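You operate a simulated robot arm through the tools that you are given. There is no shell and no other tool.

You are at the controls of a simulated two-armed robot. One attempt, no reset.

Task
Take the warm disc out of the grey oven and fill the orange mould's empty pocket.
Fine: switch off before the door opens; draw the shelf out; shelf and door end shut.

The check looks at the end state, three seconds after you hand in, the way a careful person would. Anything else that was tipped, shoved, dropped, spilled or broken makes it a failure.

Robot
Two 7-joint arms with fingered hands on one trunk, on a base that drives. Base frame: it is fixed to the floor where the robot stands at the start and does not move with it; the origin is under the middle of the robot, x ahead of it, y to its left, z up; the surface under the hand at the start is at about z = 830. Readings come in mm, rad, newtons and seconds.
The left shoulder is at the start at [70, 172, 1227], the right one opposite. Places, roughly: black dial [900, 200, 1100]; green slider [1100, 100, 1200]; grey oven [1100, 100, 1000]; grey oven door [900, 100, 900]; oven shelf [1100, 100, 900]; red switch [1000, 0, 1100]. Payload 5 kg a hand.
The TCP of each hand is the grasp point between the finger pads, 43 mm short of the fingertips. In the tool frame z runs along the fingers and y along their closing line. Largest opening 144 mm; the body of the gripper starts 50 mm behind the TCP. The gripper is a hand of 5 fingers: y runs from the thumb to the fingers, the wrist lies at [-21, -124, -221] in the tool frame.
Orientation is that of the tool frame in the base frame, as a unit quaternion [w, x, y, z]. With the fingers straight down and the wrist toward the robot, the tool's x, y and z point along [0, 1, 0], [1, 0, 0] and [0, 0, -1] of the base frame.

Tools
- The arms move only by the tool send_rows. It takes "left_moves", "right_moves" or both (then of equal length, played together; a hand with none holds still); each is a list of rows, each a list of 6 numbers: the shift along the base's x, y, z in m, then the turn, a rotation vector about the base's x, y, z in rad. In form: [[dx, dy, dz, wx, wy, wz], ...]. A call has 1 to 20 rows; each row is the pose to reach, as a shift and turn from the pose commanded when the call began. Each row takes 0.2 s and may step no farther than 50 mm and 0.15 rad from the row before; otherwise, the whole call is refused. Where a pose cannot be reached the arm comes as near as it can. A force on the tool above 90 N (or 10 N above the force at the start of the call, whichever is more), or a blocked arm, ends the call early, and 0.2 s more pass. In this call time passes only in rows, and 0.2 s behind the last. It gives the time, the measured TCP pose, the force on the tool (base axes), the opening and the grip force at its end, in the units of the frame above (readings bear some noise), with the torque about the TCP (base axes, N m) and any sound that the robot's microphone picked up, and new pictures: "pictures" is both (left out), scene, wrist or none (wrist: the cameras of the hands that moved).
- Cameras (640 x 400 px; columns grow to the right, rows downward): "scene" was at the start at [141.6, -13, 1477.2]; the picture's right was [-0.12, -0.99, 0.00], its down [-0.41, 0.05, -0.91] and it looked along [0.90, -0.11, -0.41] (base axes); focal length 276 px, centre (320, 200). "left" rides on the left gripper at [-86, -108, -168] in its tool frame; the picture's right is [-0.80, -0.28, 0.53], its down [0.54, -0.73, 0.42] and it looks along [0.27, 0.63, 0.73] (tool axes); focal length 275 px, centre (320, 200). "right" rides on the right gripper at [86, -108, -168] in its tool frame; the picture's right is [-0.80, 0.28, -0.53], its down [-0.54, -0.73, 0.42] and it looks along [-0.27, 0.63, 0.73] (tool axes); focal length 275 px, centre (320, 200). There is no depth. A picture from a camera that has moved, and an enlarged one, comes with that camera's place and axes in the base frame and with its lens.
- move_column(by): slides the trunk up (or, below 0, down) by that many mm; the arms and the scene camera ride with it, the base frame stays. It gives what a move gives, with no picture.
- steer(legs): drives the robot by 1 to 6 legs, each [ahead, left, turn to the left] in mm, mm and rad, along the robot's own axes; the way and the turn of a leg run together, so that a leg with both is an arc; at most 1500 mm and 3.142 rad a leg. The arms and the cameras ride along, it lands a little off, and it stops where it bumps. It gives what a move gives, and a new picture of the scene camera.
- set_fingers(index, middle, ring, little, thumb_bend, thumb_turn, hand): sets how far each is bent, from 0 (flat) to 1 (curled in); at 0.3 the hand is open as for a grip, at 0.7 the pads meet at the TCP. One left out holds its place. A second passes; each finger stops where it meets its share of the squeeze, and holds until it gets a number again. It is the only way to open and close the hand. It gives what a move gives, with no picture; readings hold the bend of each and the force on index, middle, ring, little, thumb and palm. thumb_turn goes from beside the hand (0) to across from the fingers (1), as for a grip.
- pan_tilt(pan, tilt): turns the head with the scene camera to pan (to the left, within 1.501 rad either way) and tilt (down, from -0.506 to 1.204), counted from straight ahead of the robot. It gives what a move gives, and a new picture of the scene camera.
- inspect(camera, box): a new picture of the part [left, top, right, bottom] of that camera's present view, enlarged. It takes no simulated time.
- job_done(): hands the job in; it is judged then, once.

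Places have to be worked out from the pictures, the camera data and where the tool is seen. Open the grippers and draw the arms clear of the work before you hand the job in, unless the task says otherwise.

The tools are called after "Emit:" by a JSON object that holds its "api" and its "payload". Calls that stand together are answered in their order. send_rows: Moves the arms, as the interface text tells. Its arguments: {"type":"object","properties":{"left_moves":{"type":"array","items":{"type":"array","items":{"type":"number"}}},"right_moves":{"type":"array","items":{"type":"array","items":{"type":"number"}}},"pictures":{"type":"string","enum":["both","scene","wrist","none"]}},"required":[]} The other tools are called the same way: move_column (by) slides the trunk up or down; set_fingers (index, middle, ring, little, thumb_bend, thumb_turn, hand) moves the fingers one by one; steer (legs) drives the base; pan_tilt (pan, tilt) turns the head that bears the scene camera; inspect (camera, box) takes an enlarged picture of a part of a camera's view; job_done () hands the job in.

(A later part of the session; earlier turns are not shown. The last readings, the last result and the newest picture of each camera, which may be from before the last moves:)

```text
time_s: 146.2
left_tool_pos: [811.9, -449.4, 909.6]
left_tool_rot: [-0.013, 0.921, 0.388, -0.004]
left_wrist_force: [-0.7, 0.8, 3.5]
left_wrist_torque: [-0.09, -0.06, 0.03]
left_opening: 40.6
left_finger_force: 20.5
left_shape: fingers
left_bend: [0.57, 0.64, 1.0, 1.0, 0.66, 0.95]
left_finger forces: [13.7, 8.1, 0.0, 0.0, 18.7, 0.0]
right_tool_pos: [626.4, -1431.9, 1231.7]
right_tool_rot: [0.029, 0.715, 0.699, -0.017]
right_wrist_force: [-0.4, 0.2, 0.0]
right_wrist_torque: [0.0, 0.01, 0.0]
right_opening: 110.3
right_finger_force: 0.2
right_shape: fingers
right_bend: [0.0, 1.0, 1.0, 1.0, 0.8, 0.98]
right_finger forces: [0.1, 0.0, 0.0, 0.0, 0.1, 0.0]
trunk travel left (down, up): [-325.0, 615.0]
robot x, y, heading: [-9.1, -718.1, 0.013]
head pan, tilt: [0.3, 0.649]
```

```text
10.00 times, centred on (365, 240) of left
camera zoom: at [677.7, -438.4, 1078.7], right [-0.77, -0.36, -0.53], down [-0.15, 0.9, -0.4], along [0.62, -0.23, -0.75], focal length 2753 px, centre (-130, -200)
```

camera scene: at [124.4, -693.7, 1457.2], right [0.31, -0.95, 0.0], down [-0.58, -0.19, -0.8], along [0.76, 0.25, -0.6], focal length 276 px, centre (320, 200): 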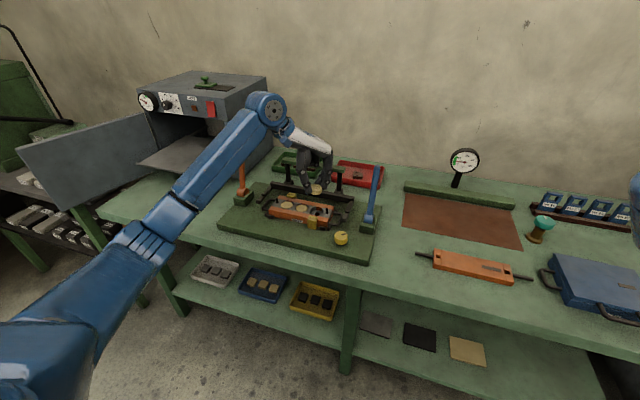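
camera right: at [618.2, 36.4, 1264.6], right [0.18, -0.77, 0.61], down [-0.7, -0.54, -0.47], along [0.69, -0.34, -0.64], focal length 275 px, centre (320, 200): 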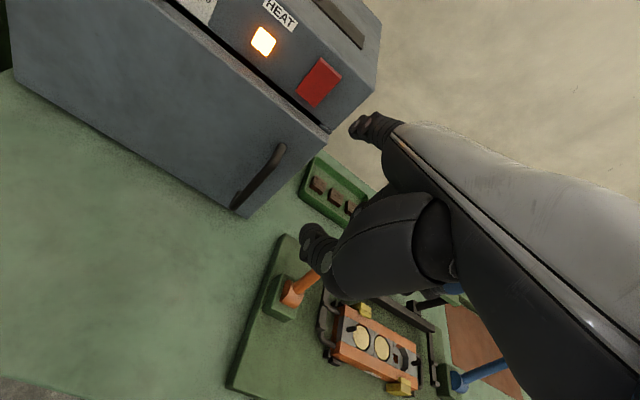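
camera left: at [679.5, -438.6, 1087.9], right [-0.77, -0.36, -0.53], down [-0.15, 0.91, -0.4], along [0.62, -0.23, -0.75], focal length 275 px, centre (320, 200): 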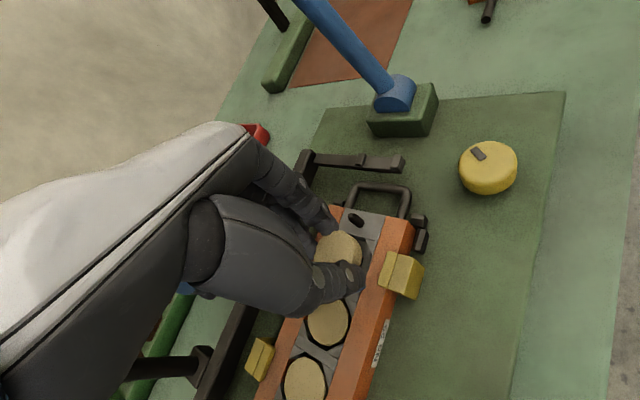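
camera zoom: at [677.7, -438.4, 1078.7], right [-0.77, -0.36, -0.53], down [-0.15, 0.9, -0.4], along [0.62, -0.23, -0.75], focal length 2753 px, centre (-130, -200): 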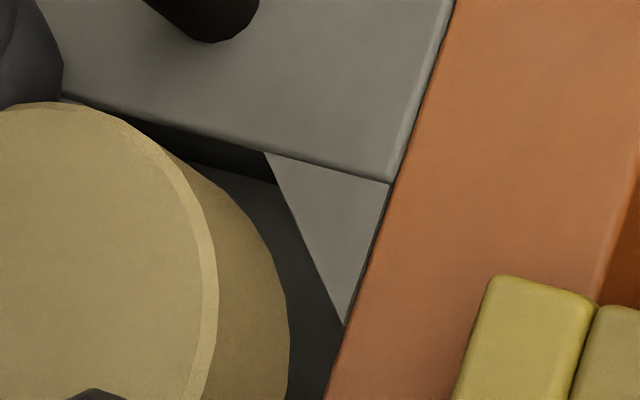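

The octagon's edges are clear here: the disc still sits about 3 mm too far back, and its back edge is touching the rim. I'll raise 2 mm, shift (−2.9, −0.8), and lower again.

Emit:
{"api": "send_rows", "payload": {"left_moves": [[0.0, 0.0, 0.003, 0, 0, 0], [-0.0029, -0.0008, 0.003, 0, 0, 0], [-0.0029, -0.0008, 0.0005, 0, 0, 0]], "pictures": "none"}}

Emit:
{"api": "inspect", "payload": {"camera": "scene", "box": [303, 203, 325, 220]}}

Emit:
{"api": "inspect", "payload": {"camera": "left", "box": [320, 210, 384, 260]}}

```text
time_s: 147.0
left_tool_pos: [808.4, -451.2, 909.1]
left_tool_rot: [-0.015, 0.922, 0.388, -0.005]
left_wrist_force: [-0.7, 0.7, 1.4]
left_wrist_torque: [-0.05, 0.01, -0.03]
left_opening: 40.3
left_finger_force: 18.7
left_shape: fingers
left_bend: [0.57, 0.64, 1.0, 1.0, 0.66, 0.95]
left_finger forces: [11.7, 7.6, 0.0, 0.0, 18.5, 0.0]
right_tool_pos: [627.1, -1431.9, 1229.6]
right_tool_rot: [0.029, 0.715, 0.698, -0.017]
right_wrist_force: [0.1, 0.0, 0.0]
right_wrist_torque: [0.04, 0.01, 0.01]
right_opening: 110.7
right_finger_force: 0.0
right_shape: fingers
right_bend: [0.0, 1.0, 1.0, 1.0, 0.8, 0.98]
right_finger forces: [0.1, 0.0, 0.0, 0.0, 0.0, 0.1]
trunk travel left (down, up): [-325.0, 615.0]
robot x, y, heading: [-9.9, -719.0, 0.01]
head pan, tilt: [0.3, 0.649]
```

```text
16.00 times, centred on (314, 212) of scene
camera zoom: at [124.2, -693.7, 1457.2], right [0.31, -0.95, 0.0], down [-0.58, -0.19, -0.8], along [0.76, 0.25, -0.6], focal length 4408 px, centre (416, 16)
```

zoom: 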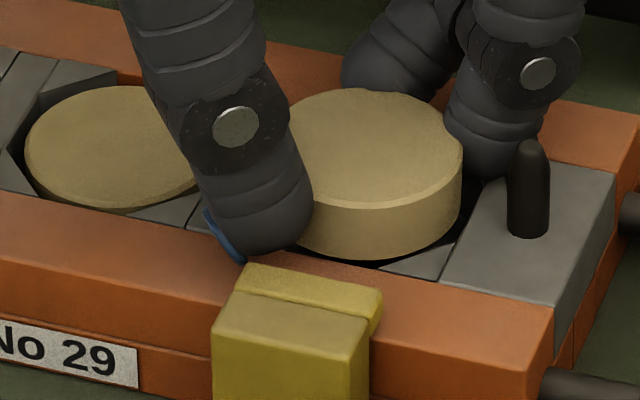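

```text
8.00 times, centred on (352, 235) of left
camera zoom: at [674.7, -439.7, 1079.0], right [-0.77, -0.36, -0.53], down [-0.15, 0.91, -0.4], along [0.62, -0.23, -0.75], focal length 2202 px, centre (64, -80)
```

zoom: 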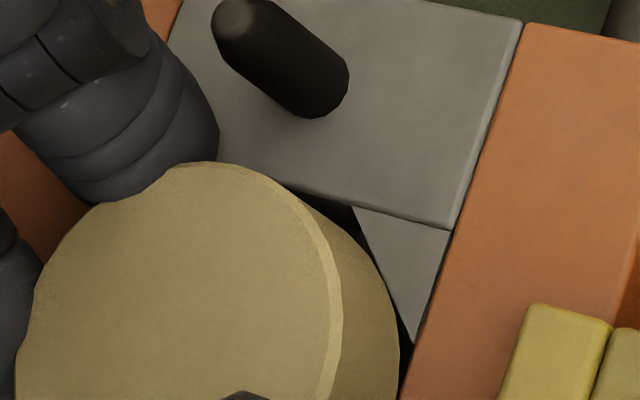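

Now it's close to centred in both views, with gaps of about 2–3 mm all round. I'll lower gently another 2 mm to see whether it enters freely.

Emit:
{"api": "send_rows", "payload": {"left_moves": [[0.0, 0.0, -0.001, 0, 0, 0], [0.0, 0.0, -0.002, 0, 0, 0]], "pictures": "none"}}

Emit:
{"api": "inspect", "payload": {"camera": "scene", "box": [303, 203, 325, 220]}}

Emit:
{"api": "inspect", "payload": {"camera": "left", "box": [320, 210, 384, 260]}}

```text
time_s: 147.6
left_tool_pos: [809.5, -450.7, 909.0]
left_tool_rot: [-0.014, 0.921, 0.388, -0.003]
left_wrist_force: [0.2, 0.0, 8.5]
left_wrist_torque: [-0.29, -0.1, -0.01]
left_opening: 40.6
left_finger_force: 22.5
left_shape: fingers
left_bend: [0.57, 0.64, 1.0, 1.0, 0.66, 0.95]
left_finger forces: [19.3, 7.5, 0.0, 0.1, 18.8, 0.0]
right_tool_pos: [626.2, -1432.1, 1232.0]
right_tool_rot: [0.029, 0.715, 0.698, -0.018]
right_wrist_force: [-0.7, 1.0, -0.8]
right_wrist_torque: [-0.01, 0.01, -0.01]
right_opening: 110.7
right_finger_force: 0.0
right_shape: fingers
right_bend: [0.0, 1.0, 1.0, 1.0, 0.8, 0.98]
right_finger forces: [0.1, 0.1, 0.1, 0.0, 0.0, 0.1]
trunk travel left (down, up): [-325.0, 615.0]
robot x, y, heading: [-6.9, -719.3, 0.016]
head pan, tilt: [0.3, 0.649]
```

```text
16.00 times, centred on (314, 212) of scene
camera zoom: at [123.3, -693.9, 1457.4], right [0.31, -0.95, 0.0], down [-0.57, -0.19, -0.8], along [0.76, 0.25, -0.6], focal length 4408 px, centre (416, 16)
```

zoom: 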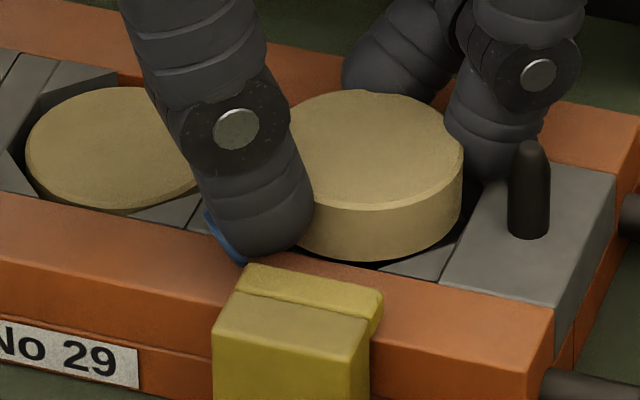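

```text
8.00 times, centred on (352, 235) of left
camera zoom: at [674.2, -439.6, 1078.4], right [-0.77, -0.36, -0.53], down [-0.15, 0.9, -0.4], along [0.62, -0.23, -0.75], focal length 2202 px, centre (64, -80)
```

zoom: 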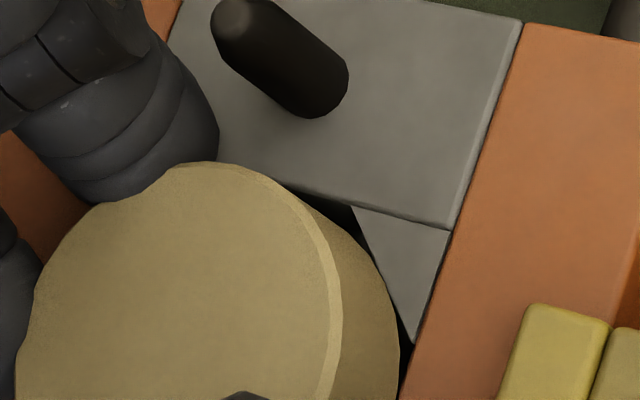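

Only the index tip bears on the land, and the disc bottom is about 2–3 mm above the rim and centred within about 2 mm. I'll raise 1 mm, nudge (+1.2, +0.3), and ease the grip open so the disc drops in.

Emit:
{"api": "send_rows", "payload": {"left_moves": [[0.0006, 0.0002, 0.0012, 0, 0, 0], [0.0012, 0.0003, 0.001, 0, 0, 0]], "pictures": "none"}}

Emit:
{"api": "set_fingers", "payload": {"hand": "left", "index": 0.55, "middle": 0.61, "thumb_bend": 0.64}}

Emit:
{"api": "inspect", "payload": {"camera": "scene", "box": [303, 203, 325, 220]}}

Emit:
{"api": "inspect", "payload": {"camera": "left", "box": [320, 210, 384, 260]}}

```text
time_s: 148.2
left_tool_pos: [809.0, -450.6, 909.3]
left_tool_rot: [-0.015, 0.921, 0.388, -0.004]
left_wrist_force: [-1.5, -0.6, 9.3]
left_wrist_torque: [-0.31, -0.1, -0.09]
left_opening: 40.6
left_finger_force: 23.1
left_shape: fingers
left_bend: [0.57, 0.64, 1.0, 1.0, 0.66, 0.95]
left_finger forces: [20.1, 7.3, 0.1, 0.0, 19.1, 0.1]
right_tool_pos: [625.5, -1432.7, 1232.1]
right_tool_rot: [0.029, 0.715, 0.698, -0.017]
right_wrist_force: [-0.7, 0.6, -0.1]
right_wrist_torque: [0.03, -0.02, 0.02]
right_opening: 110.7
right_finger_force: 0.1
right_shape: fingers
right_bend: [0.0, 1.0, 1.0, 1.0, 0.8, 0.98]
right_finger forces: [0.0, 0.1, 0.0, 0.0, 0.0, 0.0]
trunk travel left (down, up): [-325.0, 615.0]
robot x, y, heading: [-7.6, -716.8, 0.011]
head pan, tilt: [0.3, 0.649]
```

```text
time_s: 149.2
left_tool_pos: [808.5, -450.6, 910.3]
left_tool_rot: [-0.014, 0.921, 0.388, -0.004]
left_wrist_force: [-4.1, 1.6, 10.0]
left_wrist_torque: [-0.21, 0.03, -0.04]
left_opening: 43.9
left_finger_force: 7.6
left_shape: fingers
left_bend: [0.57, 0.61, 1.0, 1.0, 0.63, 0.97]
left_finger forces: [10.8, 1.5, 0.0, 0.0, 2.1, 0.0]
right_tool_pos: [626.0, -1432.7, 1232.8]
right_tool_rot: [0.029, 0.715, 0.698, -0.017]
right_wrist_force: [-0.4, -0.5, -0.5]
right_wrist_torque: [-0.01, 0.01, -0.01]
right_opening: 110.5
right_finger_force: 0.1
right_shape: fingers
right_bend: [0.0, 1.0, 1.0, 1.0, 0.8, 0.98]
right_finger forces: [0.0, 0.1, 0.1, 0.1, 0.0, 0.0]
trunk travel left (down, up): [-325.0, 615.0]
robot x, y, heading: [-8.2, -719.1, 0.008]
head pan, tilt: [0.3, 0.649]
```

```text
16.00 times, centred on (314, 212) of scene
camera zoom: at [122.9, -693.8, 1457.3], right [0.31, -0.95, 0.0], down [-0.57, -0.19, -0.8], along [0.76, 0.25, -0.6], focal length 4408 px, centre (416, 16)
```

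zoom: 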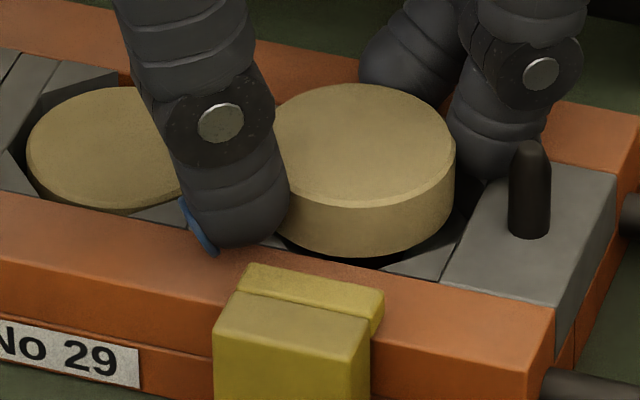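

```text
8.00 times, centred on (352, 235) of left
camera zoom: at [674.6, -439.7, 1078.7], right [-0.77, -0.36, -0.53], down [-0.15, 0.91, -0.4], along [0.62, -0.23, -0.75], focal length 2202 px, centre (64, -80)
```

zoom: 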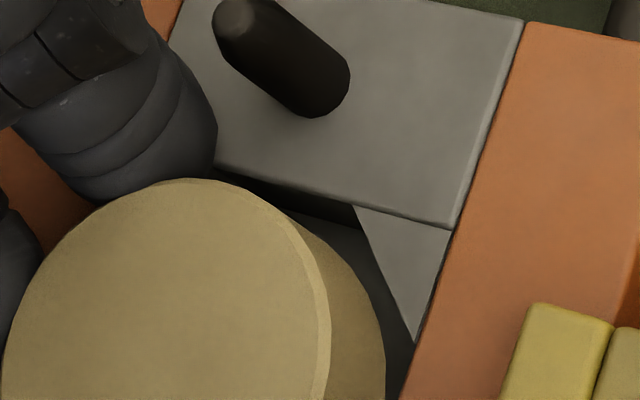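

The light grip shifted the disc about 2.5 mm toward +y. Both views now call for about (+1.0, −1.8), so I'll nudge it with the light grip and then release fully.

Emit:
{"api": "send_rows", "payload": {"left_moves": [[0.0, 0.0, 0.001, 0, 0, 0], [0.0005, -0.001, 0.001, 0, 0, 0], [0.001, -0.0018, 0.001, 0, 0, 0]], "pictures": "none"}}

Emit:
{"api": "inspect", "payload": {"camera": "scene", "box": [303, 203, 325, 220]}}

Emit:
{"api": "inspect", "payload": {"camera": "left", "box": [320, 210, 384, 260]}}

```text
time_s: 150.0
left_tool_pos: [812.2, -452.5, 910.6]
left_tool_rot: [-0.015, 0.921, 0.389, -0.004]
left_wrist_force: [-1.8, 0.5, 4.0]
left_wrist_torque: [-0.1, -0.01, 0.0]
left_opening: 45.0
left_finger_force: 4.2
left_shape: fingers
left_bend: [0.56, 0.61, 1.0, 1.0, 0.63, 0.97]
left_finger forces: [5.2, 1.8, 0.1, 0.0, 1.5, 0.0]
right_tool_pos: [628.2, -1432.0, 1231.2]
right_tool_rot: [0.028, 0.715, 0.698, -0.017]
right_wrist_force: [0.6, 0.4, 0.1]
right_wrist_torque: [-0.02, 0.05, 0.0]
right_opening: 110.9
right_finger_force: 0.0
right_shape: fingers
right_bend: [0.0, 1.0, 1.0, 1.0, 0.8, 0.98]
right_finger forces: [0.0, 0.1, 0.0, 0.0, 0.1, 0.0]
trunk travel left (down, up): [-325.0, 615.0]
robot x, y, heading: [-9.2, -717.2, 0.014]
head pan, tilt: [0.3, 0.649]
```

```text
16.00 times, centred on (314, 212) of scene
camera zoom: at [123.9, -693.7, 1457.2], right [0.31, -0.95, 0.0], down [-0.57, -0.19, -0.8], along [0.76, 0.25, -0.6], focal length 4408 px, centre (416, 16)
```

zoom: 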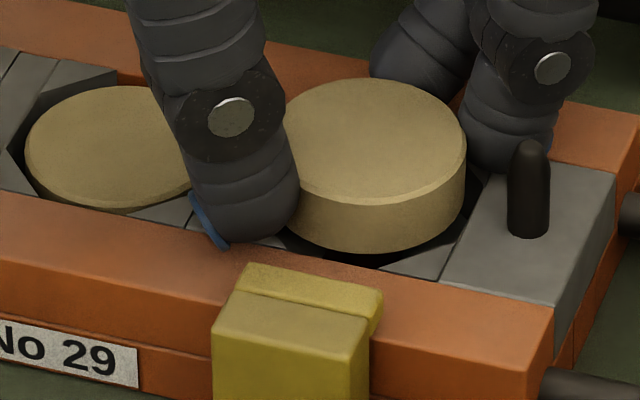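

```text
8.00 times, centred on (352, 235) of left
camera zoom: at [676.6, -441.4, 1079.0], right [-0.77, -0.36, -0.53], down [-0.15, 0.91, -0.4], along [0.62, -0.23, -0.75], focal length 2202 px, centre (64, -80)
```

zoom: 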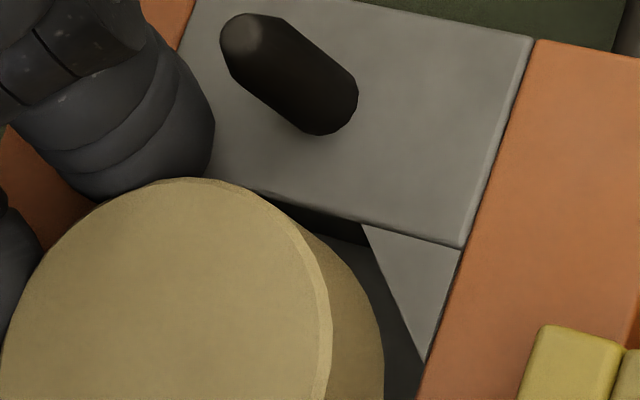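

Both views now agree to within a millimetre. Releasing.

Emit:
{"api": "set_fingers", "payload": {"hand": "left", "index": 0.48, "middle": 0.52, "thumb_bend": 0.57}}

Emit:
{"api": "inspect", "payload": {"camera": "scene", "box": [303, 203, 325, 220]}}

Emit:
{"api": "inspect", "payload": {"camera": "left", "box": [310, 210, 390, 290]}}

```text
time_s: 151.0
left_tool_pos: [811.1, -452.5, 909.3]
left_tool_rot: [-0.014, 0.922, 0.388, -0.004]
left_wrist_force: [-1.4, 1.5, 4.5]
left_wrist_torque: [-0.04, -0.1, 0.01]
left_opening: 70.8
left_finger_force: 2.0
left_shape: fingers
left_bend: [0.48, 0.53, 1.0, 1.0, 0.56, 0.97]
left_finger forces: [0.1, 4.2, 0.1, 0.0, 0.0, 0.2]
right_tool_pos: [626.5, -1431.4, 1231.3]
right_tool_rot: [0.029, 0.715, 0.699, -0.017]
right_wrist_force: [-0.3, -1.6, 0.3]
right_wrist_torque: [0.01, 0.0, 0.01]
right_opening: 110.3
right_finger_force: 0.0
right_shape: fingers
right_bend: [0.0, 1.0, 1.0, 1.0, 0.8, 0.98]
right_finger forces: [0.0, 0.1, 0.0, 0.1, 0.0, 0.0]
trunk travel left (down, up): [-325.0, 615.0]
robot x, y, heading: [-9.2, -722.2, 0.012]
head pan, tilt: [0.3, 0.649]
```

```text
16.00 times, centred on (314, 212) of scene
camera zoom: at [123.8, -693.7, 1457.2], right [0.31, -0.95, 0.0], down [-0.57, -0.19, -0.8], along [0.76, 0.25, -0.6], focal length 4408 px, centre (416, 16)
```

zoom: 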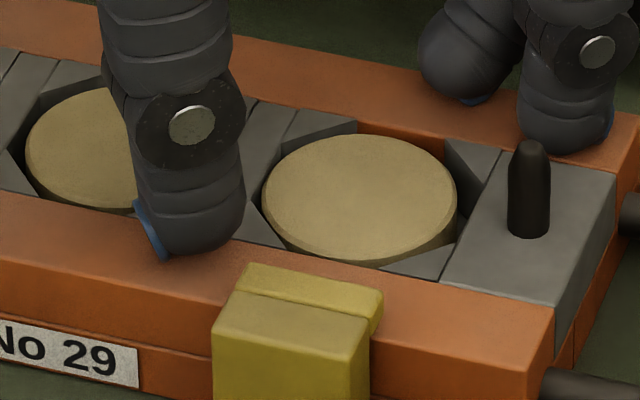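

```text
5.00 times, centred on (350, 250) of left
camera zoom: at [676.5, -441.4, 1079.3], right [-0.77, -0.36, -0.53], down [-0.15, 0.91, -0.4], along [0.62, -0.23, -0.75], focal length 1376 px, centre (170, -50)
```

zoom: 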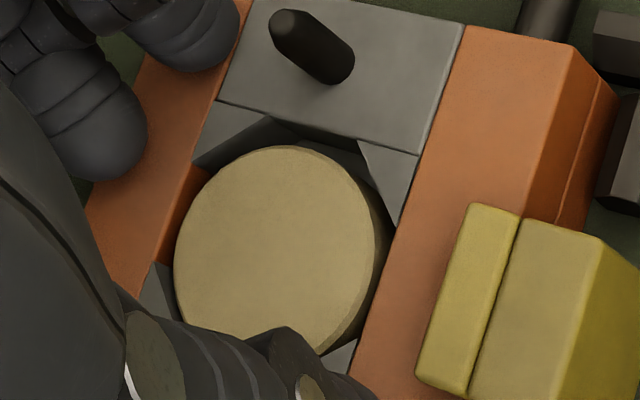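

The disc dropped into the pocket, flush like the other two. I'll raise the hand straight up and clear.

Emit:
{"api": "send_rows", "payload": {"left_moves": [[0.0, 0.0, 0.006, 0, 0, 0], [0.0, 0.0, 0.02, 0, 0, 0], [0.0, 0.0, 0.05, 0, 0, 0], [0.0, 0.0, 0.09, 0, 0, 0], [-0.02, 0.0, 0.13, 0, 0, 0.1], [-0.05, 0.0, 0.165, 0, 0, 0.22], [-0.09, 0.0, 0.19, 0, 0, 0.34], [-0.13, 0.0, 0.2, 0, 0, 0.46], [-0.17, 0.0, 0.2, 0, 0, 0.58], [-0.2, 0.0, 0.2, 0, 0, 0.7], [-0.22, 0.0, 0.2, 0, 0, 0.785]], "pictures": "both"}}

Emit:
{"api": "inspect", "payload": {"camera": "scene", "box": [250, 185, 345, 245]}}

```text
time_s: 153.4
left_tool_pos: [590.7, -453.2, 1109.1]
left_tool_rot: [-0.012, 0.702, 0.712, -0.01]
left_wrist_force: [0.0, 0.5, 0.5]
left_wrist_torque: [-0.02, 0.04, 0.0]
left_opening: 71.0
left_finger_force: 0.1
left_shape: fingers
left_bend: [0.48, 0.52, 1.0, 1.0, 0.56, 0.97]
left_finger forces: [0.1, 0.0, 0.0, 0.1, 0.1, 0.0]
right_tool_pos: [627.5, -1432.6, 1232.1]
right_tool_rot: [0.028, 0.715, 0.698, -0.017]
right_wrist_force: [-0.4, -0.3, 0.8]
right_wrist_torque: [-0.01, -0.04, 0.02]
right_opening: 110.4
right_finger_force: 0.1
right_shape: fingers
right_bend: [0.0, 1.0, 1.0, 1.0, 0.8, 0.98]
right_finger forces: [0.1, 0.0, 0.1, 0.0, 0.0, 0.0]
trunk travel left (down, up): [-325.0, 615.0]
robot x, y, heading: [-9.5, -718.2, 0.016]
head pan, tilt: [0.3, 0.649]
camera scene: at [123.8, -693.5, 1457.2], right [0.31, -0.95, 0.0], down [-0.57, -0.19, -0.8], along [0.76, 0.25, -0.6], focal length 276 px, centre (320, 200)
camera left: at [489.8, -541.0, 1278.4], right [-0.29, -0.8, -0.53], down [-0.75, 0.53, -0.4], along [0.6, 0.28, -0.75], focal length 275 px, centre (320, 200)
```

scene: 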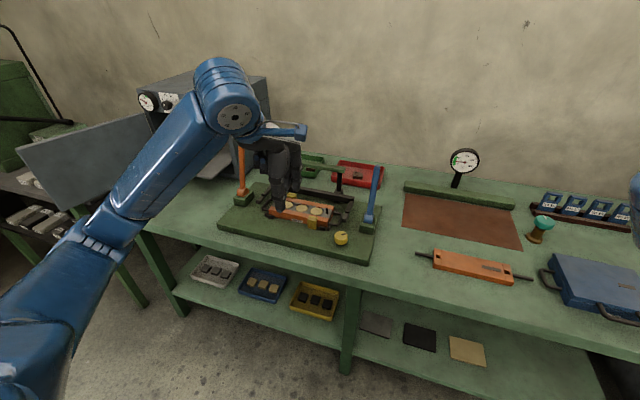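
left: 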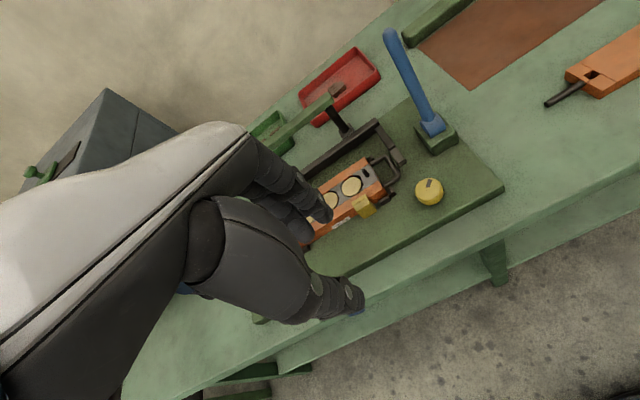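

```text
6.67 times, centred on (298, 215) of scene
camera zoom: at [123.8, -693.5, 1457.2], right [0.31, -0.95, 0.0], down [-0.57, -0.19, -0.8], along [0.76, 0.25, -0.6], focal length 1837 px, centre (470, 100)
```

zoom: 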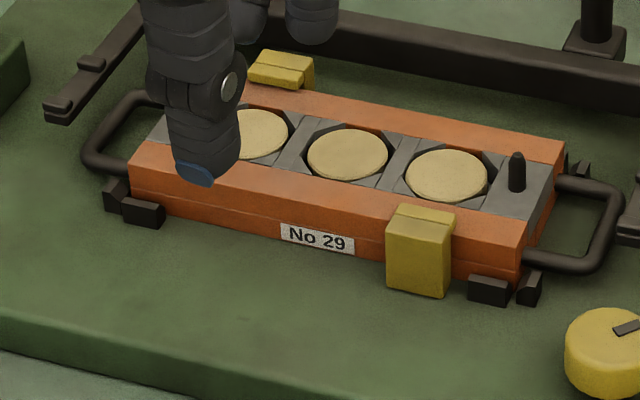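

All three discs are flush and the mould is undisturbed. Driving back left to the oven.

Emit:
{"api": "steer", "payload": {"legs": [[0, 572, 0]]}}

Emit:
{"api": "pan_tilt", "payload": {"pan": 0.2, "tilt": 0.55}}

Emit:
{"api": "inspect", "payload": {"camera": "scene", "box": [130, 110, 380, 280]}}

```text
time_s: 156.7
left_tool_pos: [585.5, 119.3, 1107.8]
left_tool_rot: [-0.012, 0.703, 0.711, -0.009]
left_wrist_force: [1.1, -0.2, 0.1]
left_wrist_torque: [-0.02, -0.02, 0.02]
left_opening: 71.2
left_finger_force: 0.0
left_shape: fingers
left_bend: [0.48, 0.52, 1.0, 1.0, 0.56, 0.97]
left_finger forces: [0.1, 0.1, 0.1, 0.0, 0.0, 0.1]
right_tool_pos: [617.6, -857.8, 1231.8]
right_tool_rot: [0.029, 0.715, 0.698, -0.017]
right_wrist_force: [-1.0, -0.9, 0.2]
right_wrist_torque: [0.0, -0.04, 0.01]
right_opening: 110.5
right_finger_force: 0.1
right_shape: fingers
right_bend: [0.0, 1.0, 1.0, 1.0, 0.8, 0.98]
right_finger forces: [0.1, 0.0, 0.0, 0.0, 0.0, 0.0]
trunk travel left (down, up): [-325.0, 615.0]
robot x, y, heading: [-15.9, -148.3, 0.016]
head pan, tilt: [0.3, 0.649]
camera scene: at [116.3, -119.1, 1457.2], right [0.31, -0.95, 0.0], down [-0.58, -0.19, -0.8], along [0.76, 0.25, -0.6], focal length 276 px, centre (320, 200)
```

scene: 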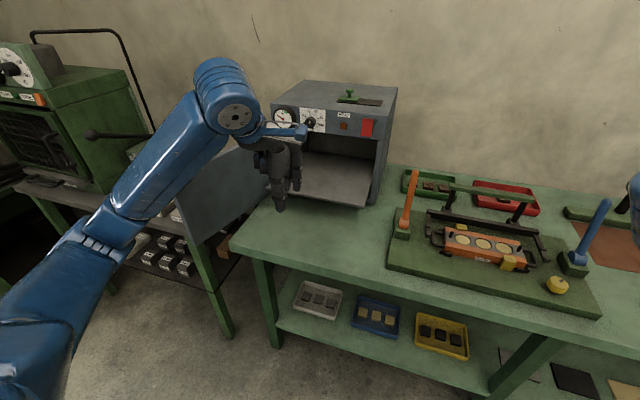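

```text
time_s: 157.3
left_tool_pos: [585.3, 120.0, 1107.5]
left_tool_rot: [-0.012, 0.703, 0.711, -0.009]
left_wrist_force: [-0.6, 0.2, 0.9]
left_wrist_torque: [-0.02, 0.02, 0.0]
left_opening: 71.1
left_finger_force: 0.1
left_shape: fingers
left_bend: [0.48, 0.52, 1.0, 1.0, 0.56, 0.97]
left_finger forces: [0.0, 0.0, 0.1, 0.0, 0.1, 0.1]
right_tool_pos: [618.1, -857.4, 1231.7]
right_tool_rot: [0.029, 0.715, 0.698, -0.017]
right_wrist_force: [1.0, -0.1, -0.1]
right_wrist_torque: [0.01, -0.04, 0.0]
right_opening: 110.6
right_finger_force: 0.0
right_shape: fingers
right_bend: [0.0, 1.0, 1.0, 1.0, 0.8, 0.98]
right_finger forces: [0.1, 0.0, 0.0, 0.0, 0.0, 0.0]
trunk travel left (down, up): [-325.0, 615.0]
robot x, y, heading: [-15.2, -146.7, 0.015]
head pan, tilt: [0.201, 0.55]
camera scene: at [121.4, -126.3, 1465.9], right [0.21, -0.98, 0.0], down [-0.51, -0.11, -0.85], along [0.83, 0.18, -0.52], focal length 276 px, centre (320, 200)
```

scene: 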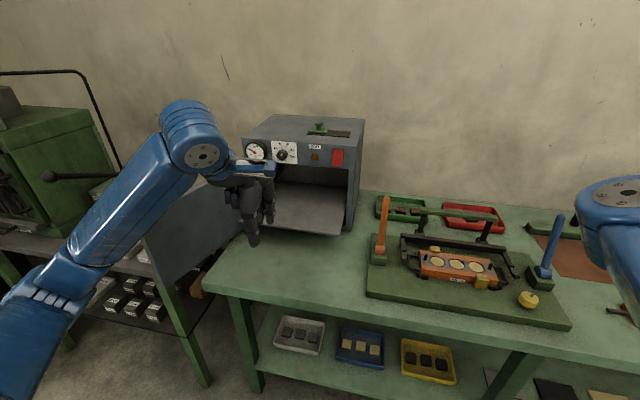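

```text
2.35 times, centred on (255, 195) of scene
camera zoom: at [121.4, -126.3, 1465.9], right [0.21, -0.98, 0.0], down [-0.51, -0.11, -0.85], along [0.83, 0.18, -0.52], focal length 648 px, centre (473, 212)
```

zoom: 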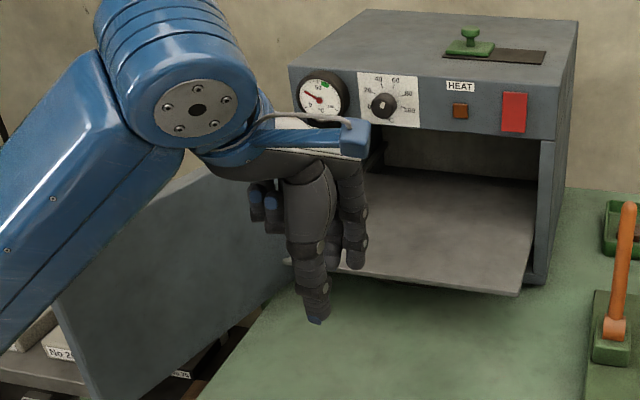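

Now the shelf. I'll form a flat-fingered push with the left hand, level with the plate's front edge (z≈893), centred at about y=139, and approach it slowly.

Emit:
{"api": "set_fingers", "payload": {"hand": "left", "index": 0, "middle": 0, "ring": 0, "little": 0, "thumb_bend": 0.8}}

Emit:
{"api": "send_rows", "payload": {"left_moves": [[0.005, 0.001, -0.03, 0, 0, 0], [0.01, 0.002, -0.07, 0, 0, 0], [0.015, 0.003, -0.11, 0, 0, 0], [0.02, 0.004, -0.15, 0, 0, 0], [0.025, 0.005, -0.185, 0, 0, 0], [0.03, 0.005, -0.204, 0, 0, 0]], "pictures": "both"}}

Emit:
{"api": "inspect", "payload": {"camera": "scene", "box": [180, 150, 370, 290]}}

```text
time_s: 158.3
left_tool_pos: [585.9, 120.1, 1108.6]
left_tool_rot: [-0.012, 0.704, 0.71, -0.01]
left_wrist_force: [0.0, 0.1, 0.0]
left_wrist_torque: [0.02, 0.0, 0.0]
left_opening: 110.7
left_finger_force: 0.2
left_shape: fingers
left_bend: [0.0, 0.0, 0.0, 0.0, 0.8, 0.97]
left_finger forces: [0.0, 0.1, 0.1, 0.1, 0.1, 0.0]
right_tool_pos: [618.6, -857.4, 1231.7]
right_tool_rot: [0.029, 0.715, 0.698, -0.017]
right_wrist_force: [-0.1, -0.1, -0.4]
right_wrist_torque: [0.05, -0.02, -0.03]
right_opening: 110.8
right_finger_force: 0.1
right_shape: fingers
right_bend: [0.0, 1.0, 1.0, 1.0, 0.8, 0.98]
right_finger forces: [0.0, 0.1, 0.0, 0.0, 0.0, 0.0]
trunk travel left (down, up): [-325.0, 615.0]
robot x, y, heading: [-16.2, -142.1, 0.014]
head pan, tilt: [0.201, 0.55]
```

```text
time_s: 159.8
left_tool_pos: [614.8, 126.3, 903.9]
left_tool_rot: [-0.011, 0.703, 0.711, -0.011]
left_wrist_force: [0.9, 0.3, -0.1]
left_wrist_torque: [-0.01, 0.03, 0.04]
left_opening: 110.8
left_finger_force: 0.0
left_shape: fingers
left_bend: [0.0, 0.0, 0.0, 0.0, 0.8, 0.97]
left_finger forces: [0.0, 0.0, 0.0, 0.1, 0.1, 0.1]
right_tool_pos: [620.0, -858.1, 1231.3]
right_tool_rot: [0.029, 0.715, 0.698, -0.017]
right_wrist_force: [0.6, 0.2, 0.2]
right_wrist_torque: [-0.01, -0.04, 0.0]
right_opening: 110.6
right_finger_force: 0.0
right_shape: fingers
right_bend: [0.0, 1.0, 1.0, 1.0, 0.8, 0.98]
right_finger forces: [0.0, 0.0, 0.0, 0.0, 0.0, 0.0]
trunk travel left (down, up): [-325.0, 615.0]
robot x, y, heading: [-17.6, -142.7, 0.017]
head pan, tilt: [0.201, 0.55]
camera scene: at [121.7, -126.7, 1466.0], right [0.21, -0.98, 0.0], down [-0.51, -0.11, -0.85], along [0.83, 0.18, -0.52], focal length 276 px, centre (320, 200)
camera left: at [512.8, 39.5, 1072.8], right [-0.29, -0.8, -0.53], down [-0.74, 0.54, -0.4], along [0.6, 0.28, -0.75], focal length 275 px, centre (320, 200)
```

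scene: 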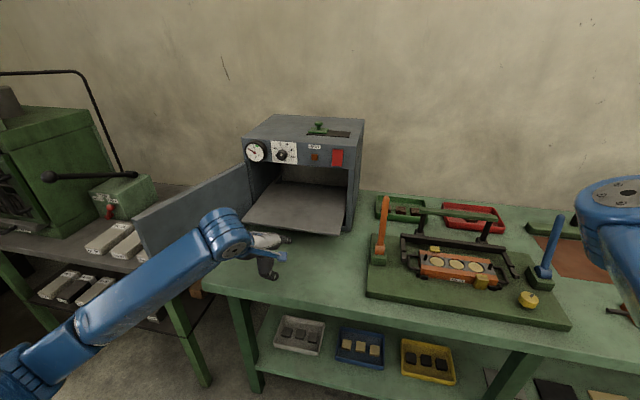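
left: 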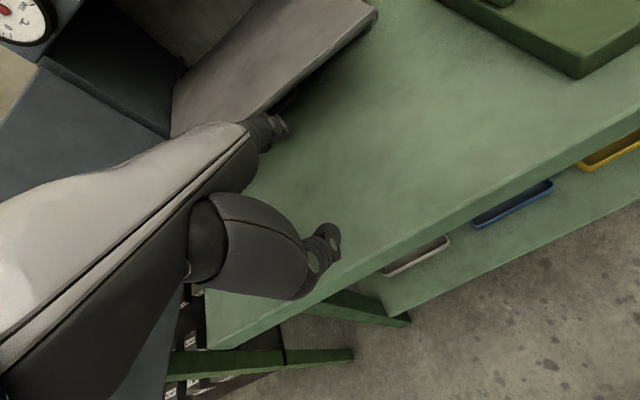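

```text
2.86 times, centred on (275, 220) of scene
camera zoom: at [121.7, -126.7, 1466.0], right [0.21, -0.98, 0.0], down [-0.51, -0.11, -0.85], along [0.83, 0.18, -0.52], focal length 787 px, centre (449, 143)
```

zoom: 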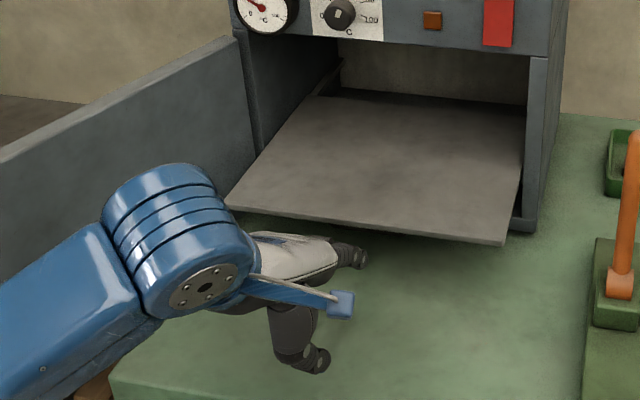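

The fingertips are level with the plate's front edge and about 46 mm short. I'll push forward smoothly and watch the force.

Emit:
{"api": "send_rows", "payload": {"left_moves": [[0.02, 0.0, 0.0, 0, 0, 0], [0.035, 0.0, 0.0, 0, 0, 0], [0.045, 0.0, 0.0, 0, 0, 0], [0.055, 0.0, 0.0, 0, 0, 0], [0.067, 0.0, 0.0, 0, 0, 0], [0.08, 0.0, 0.0, 0, 0, 0], [0.093, 0.0, 0.0, 0, 0, 0], [0.105, 0.0, 0.0, 0, 0, 0]], "pictures": "both"}}

Emit:
{"api": "inspect", "payload": {"camera": "scene", "box": [210, 150, 370, 260]}}

```text
time_s: 161.6
left_tool_pos: [721.4, 125.4, 904.9]
left_tool_rot: [-0.012, 0.703, 0.711, -0.01]
left_wrist_force: [-0.6, -0.4, 1.2]
left_wrist_torque: [0.01, -0.08, -0.03]
left_opening: 110.8
left_finger_force: 0.8
left_shape: fingers
left_bend: [0.0, 0.0, 0.0, 0.0, 0.8, 0.97]
left_finger forces: [0.0, 1.0, 0.0, 0.0, 0.1, 0.0]
right_tool_pos: [619.4, -858.1, 1232.1]
right_tool_rot: [0.029, 0.715, 0.699, -0.016]
right_wrist_force: [-1.0, -0.2, -0.4]
right_wrist_torque: [-0.01, 0.01, 0.0]
right_opening: 110.7
right_finger_force: 0.0
right_shape: fingers
right_bend: [0.0, 1.0, 1.0, 1.0, 0.8, 0.98]
right_finger forces: [0.1, 0.0, 0.2, 0.0, 0.0, 0.1]
trunk travel left (down, up): [-325.0, 615.0]
robot x, y, heading: [-14.2, -143.9, 0.012]
head pan, tilt: [0.201, 0.55]
camera scene: at [121.7, -126.8, 1465.9], right [0.21, -0.98, 0.0], down [-0.51, -0.11, -0.85], along [0.83, 0.18, -0.52], focal length 276 px, centre (320, 200)
camera left: at [618.2, 38.2, 1074.3], right [-0.29, -0.8, -0.53], down [-0.74, 0.54, -0.4], along [0.6, 0.28, -0.75], focal length 275 px, centre (320, 200)
```

scene: 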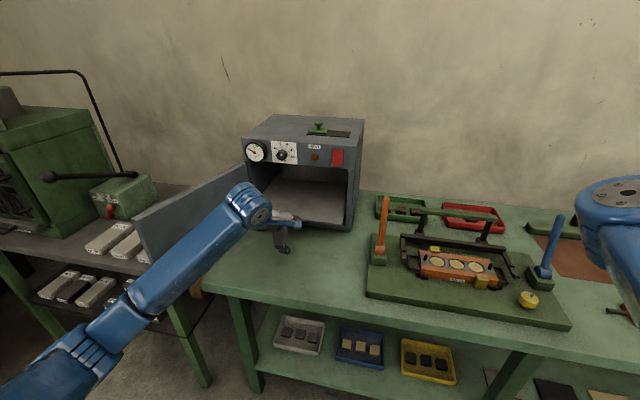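
left: 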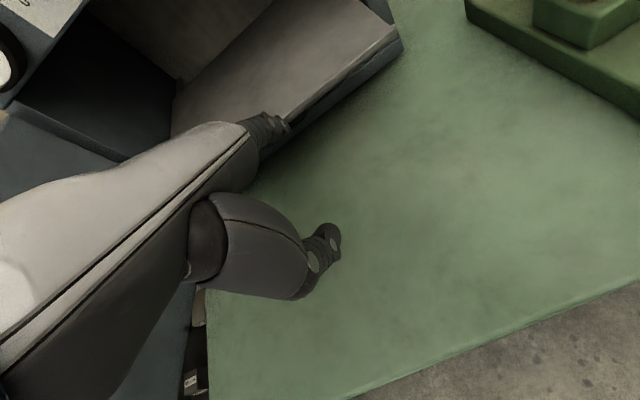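

```text
3.64 times, centred on (290, 205) of scene
camera zoom: at [121.7, -126.8, 1465.9], right [0.21, -0.98, 0.0], down [-0.51, -0.11, -0.85], along [0.83, 0.18, -0.52], focal length 1002 px, centre (429, 182)
```

zoom: 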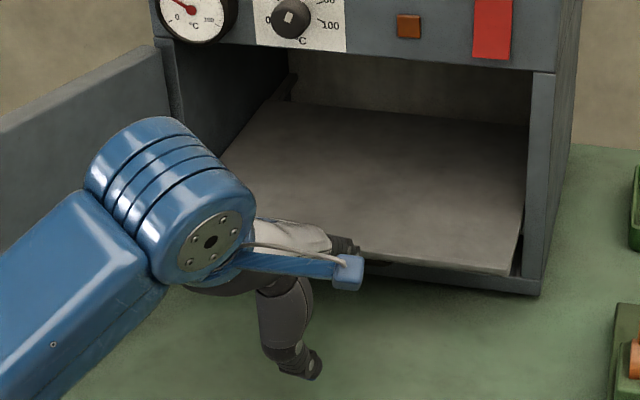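

It slides freely at about 1 N. I'll continue another 85 mm.

Emit:
{"api": "send_rows", "payload": {"left_moves": [[0.012, 0.0, 0.0, 0, 0, 0], [0.025, 0.0, 0.0, 0, 0, 0], [0.038, 0.0, 0.0, 0, 0, 0], [0.05, 0.0, 0.0, 0, 0, 0], [0.062, 0.0, 0.0, 0, 0, 0], [0.072, 0.0, 0.0, 0, 0, 0], [0.08, 0.0, 0.0, 0, 0, 0], [0.086, 0.0, 0.0, 0, 0, 0]], "pictures": "both"}}

Emit:
{"api": "inspect", "payload": {"camera": "scene", "box": [210, 150, 370, 260]}}

Emit:
{"api": "inspect", "payload": {"camera": "left", "box": [160, 20, 480, 220]}}

```text
time_s: 163.3
left_tool_pos: [806.1, 125.6, 905.0]
left_tool_rot: [-0.012, 0.703, 0.711, -0.01]
left_wrist_force: [-0.3, 0.3, -0.6]
left_wrist_torque: [-0.01, -0.01, -0.01]
left_opening: 110.9
left_finger_force: 0.6
left_shape: fingers
left_bend: [0.0, 0.0, 0.0, 0.0, 0.8, 0.97]
left_finger forces: [0.0, 0.9, 0.1, 0.0, 0.0, 0.0]
right_tool_pos: [619.5, -858.5, 1231.6]
right_tool_rot: [0.03, 0.715, 0.698, -0.017]
right_wrist_force: [0.1, 0.2, -1.0]
right_wrist_torque: [-0.01, 0.03, -0.04]
right_opening: 110.8
right_finger_force: 0.1
right_shape: fingers
right_bend: [0.0, 1.0, 1.0, 1.0, 0.8, 0.98]
right_finger forces: [0.0, 0.1, 0.0, 0.1, 0.0, 0.0]
trunk travel left (down, up): [-325.0, 615.0]
robot x, y, heading: [-19.1, -144.2, 0.012]
head pan, tilt: [0.201, 0.55]
camera scene: at [121.5, -126.9, 1466.0], right [0.21, -0.98, 0.0], down [-0.51, -0.11, -0.85], along [0.83, 0.18, -0.52], focal length 276 px, centre (320, 200)
camera left: at [703.3, 37.8, 1074.2], right [-0.29, -0.8, -0.53], down [-0.74, 0.54, -0.4], along [0.6, 0.28, -0.75], focal length 275 px, centre (320, 200)
```

scene: 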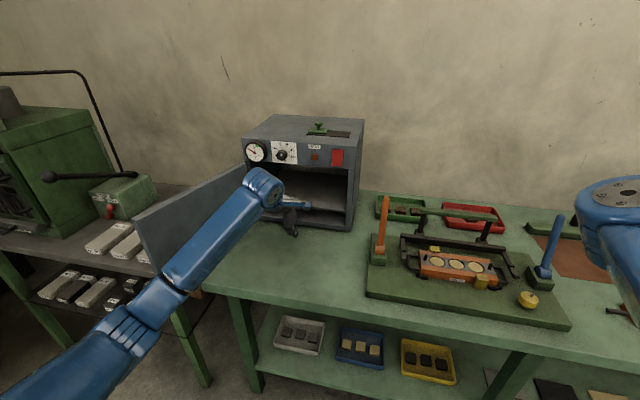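
left: 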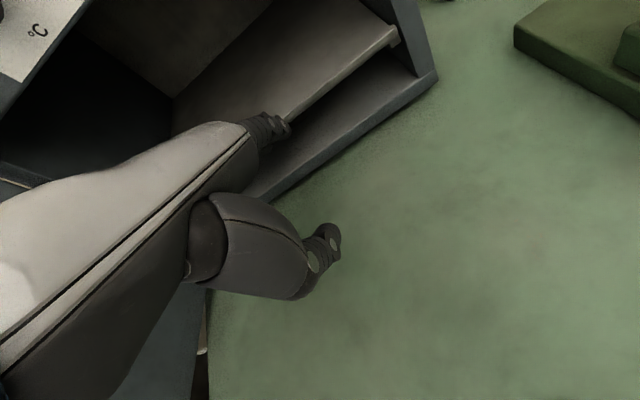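

```text
3.64 times, centred on (290, 205) of scene
camera zoom: at [121.5, -126.9, 1466.0], right [0.21, -0.98, 0.0], down [-0.51, -0.11, -0.85], along [0.83, 0.18, -0.52], focal length 1002 px, centre (429, 182)
```

zoom: 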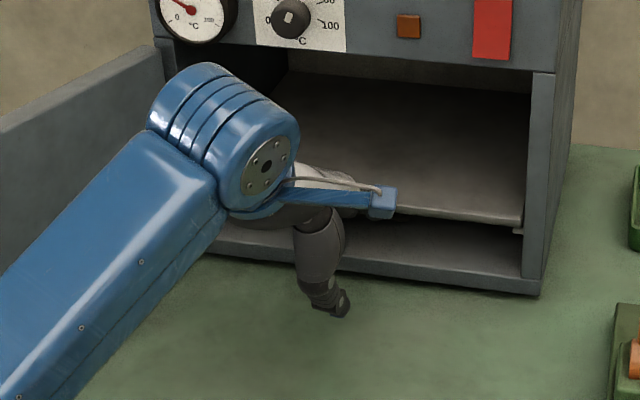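

```text
2.00 times, centred on (320, 120) of left
camera zoom: at [703.3, 37.8, 1074.2], right [-0.29, -0.8, -0.53], down [-0.74, 0.54, -0.4], along [0.6, 0.28, -0.75], focal length 551 px, centre (320, 360)
```

zoom: 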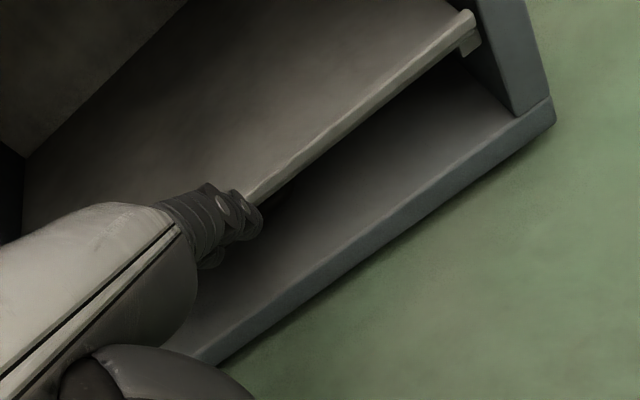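

Nearly in, with the front edge at about x≈972 against roughly 977 originally. I'll push in small steps until it meets its stop.

Emit:
{"api": "send_rows", "payload": {"left_moves": [[0.004, 0.0, 0.0, 0, 0, 0], [0.008, 0.0, 0.0, 0, 0, 0], [0.012, 0.0, 0.0, 0, 0, 0]], "pictures": "wrist"}}

Emit:
{"api": "inspect", "payload": {"camera": "left", "box": [160, 0, 480, 200]}}

Emit:
{"api": "inspect", "payload": {"camera": "scene", "box": [280, 180, 360, 240]}}

```text
time_s: 164.2
left_tool_pos: [816.1, 125.6, 906.0]
left_tool_rot: [-0.013, 0.704, 0.71, -0.011]
left_wrist_force: [-7.6, -0.5, 1.2]
left_wrist_torque: [0.04, -0.17, 0.08]
left_opening: 110.7
left_finger_force: 3.9
left_shape: fingers
left_bend: [0.0, 0.02, 0.0, 0.0, 0.8, 0.97]
left_finger forces: [0.1, 7.4, 0.1, 0.0, 0.1, 0.0]
right_tool_pos: [618.1, -857.2, 1232.1]
right_tool_rot: [0.028, 0.715, 0.698, -0.016]
right_wrist_force: [-0.6, -0.3, 0.7]
right_wrist_torque: [0.0, 0.0, 0.01]
right_opening: 110.6
right_finger_force: 0.1
right_shape: fingers
right_bend: [0.0, 1.0, 1.0, 1.0, 0.8, 0.98]
right_finger forces: [0.0, 0.1, 0.1, 0.0, 0.0, 0.0]
trunk travel left (down, up): [-325.0, 615.0]
robot x, y, heading: [-14.1, -145.3, 0.016]
head pan, tilt: [0.201, 0.55]
camera left: at [714.4, 37.7, 1074.7], right [-0.29, -0.8, -0.53], down [-0.74, 0.54, -0.4], along [0.6, 0.28, -0.75], focal length 275 px, centre (320, 200)
```

left: 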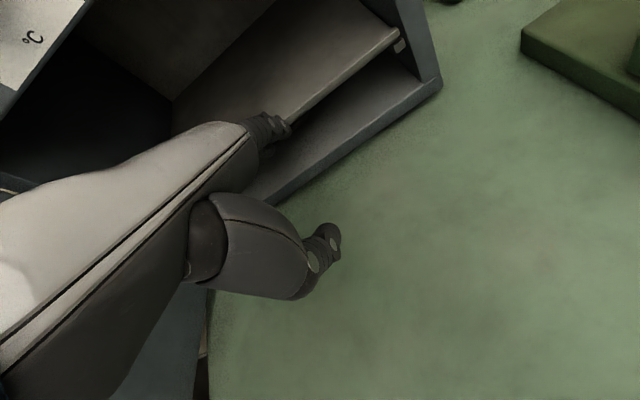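

```text
2.00 times, centred on (320, 100) of left
camera zoom: at [714.4, 37.7, 1074.7], right [-0.29, -0.8, -0.53], down [-0.74, 0.54, -0.4], along [0.6, 0.28, -0.75], focal length 551 px, centre (320, 400)
```

zoom: 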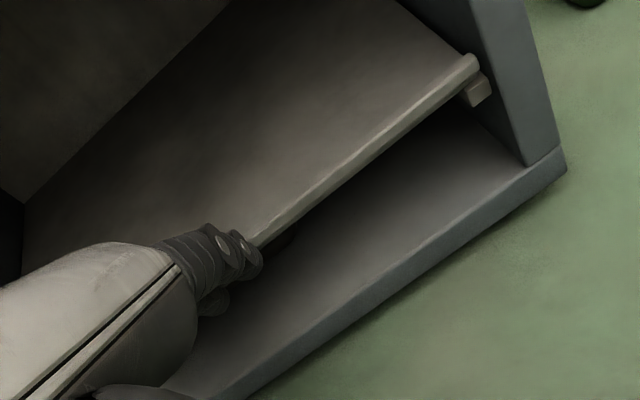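

```text
6.67 times, centred on (320, 210) of scene
camera zoom: at [120.3, -126.8, 1466.1], right [0.21, -0.98, 0.0], down [-0.51, -0.11, -0.85], along [0.83, 0.18, -0.52], focal length 1837 px, centre (320, 133)
```

zoom: 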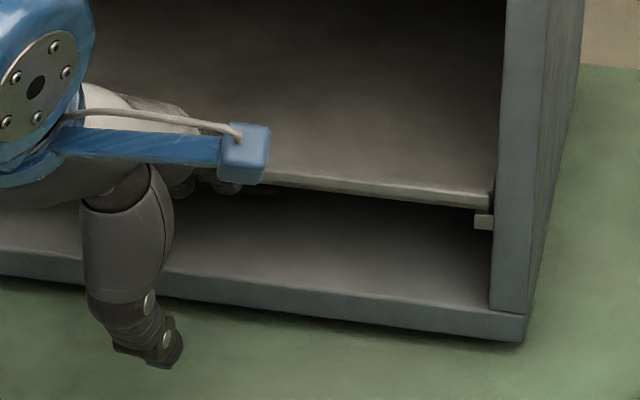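

The shelf met its stop at 7.6 N with the front edge back in its original place. I'll withdraw the hand, rise above the door's height, and reshape it for closing the door.

Emit:
{"api": "send_rows", "payload": {"left_moves": [[-0.03, 0.0, 0.0, 0, 0, 0], [-0.075, 0.0, 0.0, 0, 0, 0], [-0.12, 0.0, 0.005, 0, 0, 0], [-0.155, 0.0, 0.03, 0, 0, 0], [-0.175, 0.0, 0.07, 0, 0, 0], [-0.185, 0.0, 0.115, 0, 0, 0], [-0.19, 0.0, 0.16, 0, 0, 0], [-0.19, 0.0, 0.205, 0, 0, 0], [-0.19, 0.0, 0.25, 0, 0, 0], [-0.19, 0.0, 0.29, 0, 0, 0]], "pictures": "scene"}}

Emit:
{"api": "set_fingers", "payload": {"hand": "left", "index": 0.5, "middle": 0.5, "ring": 0.5, "little": 0.5, "thumb_bend": 0.6}}

Emit:
{"api": "inspect", "payload": {"camera": "scene", "box": [120, 120, 370, 310]}}

```text
time_s: 166.3
left_tool_pos: [626.9, 124.3, 1194.2]
left_tool_rot: [-0.013, 0.703, 0.711, -0.009]
left_wrist_force: [0.2, 1.2, -0.3]
left_wrist_torque: [0.0, -0.02, -0.04]
left_opening: 110.7
left_finger_force: 0.1
left_shape: fingers
left_bend: [0.0, 0.0, 0.0, 0.0, 0.8, 0.97]
left_finger forces: [0.1, 0.0, 0.0, 0.0, 0.1, 0.1]
right_tool_pos: [617.8, -857.8, 1231.4]
right_tool_rot: [0.028, 0.715, 0.699, -0.017]
right_wrist_force: [-0.2, -1.2, 0.2]
right_wrist_torque: [-0.03, -0.04, 0.01]
right_opening: 110.6
right_finger_force: 0.0
right_shape: fingers
right_bend: [0.0, 1.0, 1.0, 1.0, 0.8, 0.98]
right_finger forces: [0.1, 0.0, 0.1, 0.1, 0.1, 0.0]
trunk travel left (down, up): [-325.0, 615.0]
robot x, y, heading: [-15.1, -146.5, 0.012]
head pan, tilt: [0.201, 0.55]
camera scene: at [120.3, -126.9, 1466.0], right [0.21, -0.98, 0.0], down [-0.51, -0.11, -0.85], along [0.83, 0.18, -0.52], focal length 276 px, centre (320, 200)
```

scene: 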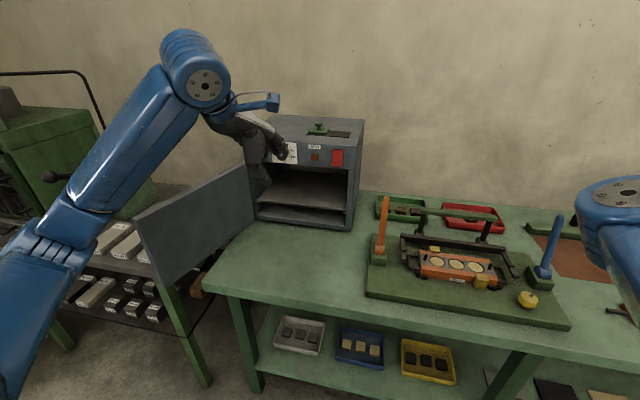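

```text
time_s: 167.3
left_tool_pos: [628.6, 124.2, 1196.4]
left_tool_rot: [-0.012, 0.704, 0.71, -0.01]
left_wrist_force: [-0.5, 0.2, -0.5]
left_wrist_torque: [0.0, 0.0, 0.0]
left_opening: 60.6
left_finger_force: 0.0
left_shape: fingers
left_bend: [0.5, 0.5, 0.5, 0.5, 0.6, 0.97]
left_finger forces: [0.0, 0.0, 0.0, 0.0, 0.0, 0.0]
right_tool_pos: [618.7, -858.2, 1232.3]
right_tool_rot: [0.029, 0.715, 0.699, -0.017]
right_wrist_force: [0.7, 0.0, -0.5]
right_wrist_torque: [-0.03, -0.03, -0.04]
right_opening: 110.6
right_finger_force: 0.0
right_shape: fingers
right_bend: [0.0, 1.0, 1.0, 1.0, 0.8, 0.98]
right_finger forces: [0.1, 0.0, 0.1, 0.0, 0.0, 0.0]
trunk travel left (down, up): [-325.0, 615.0]
robot x, y, heading: [-17.6, -143.5, 0.016]
head pan, tilt: [0.201, 0.55]
```

```text
2.11 times, centred on (245, 215) of scene
camera zoom: at [121.3, -126.8, 1466.0], right [0.21, -0.98, 0.0], down [-0.51, -0.11, -0.85], along [0.83, 0.18, -0.52], focal length 580 px, centre (478, 168)
```

zoom: 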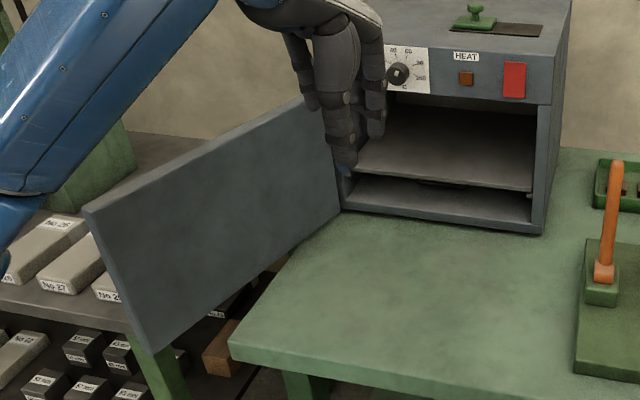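

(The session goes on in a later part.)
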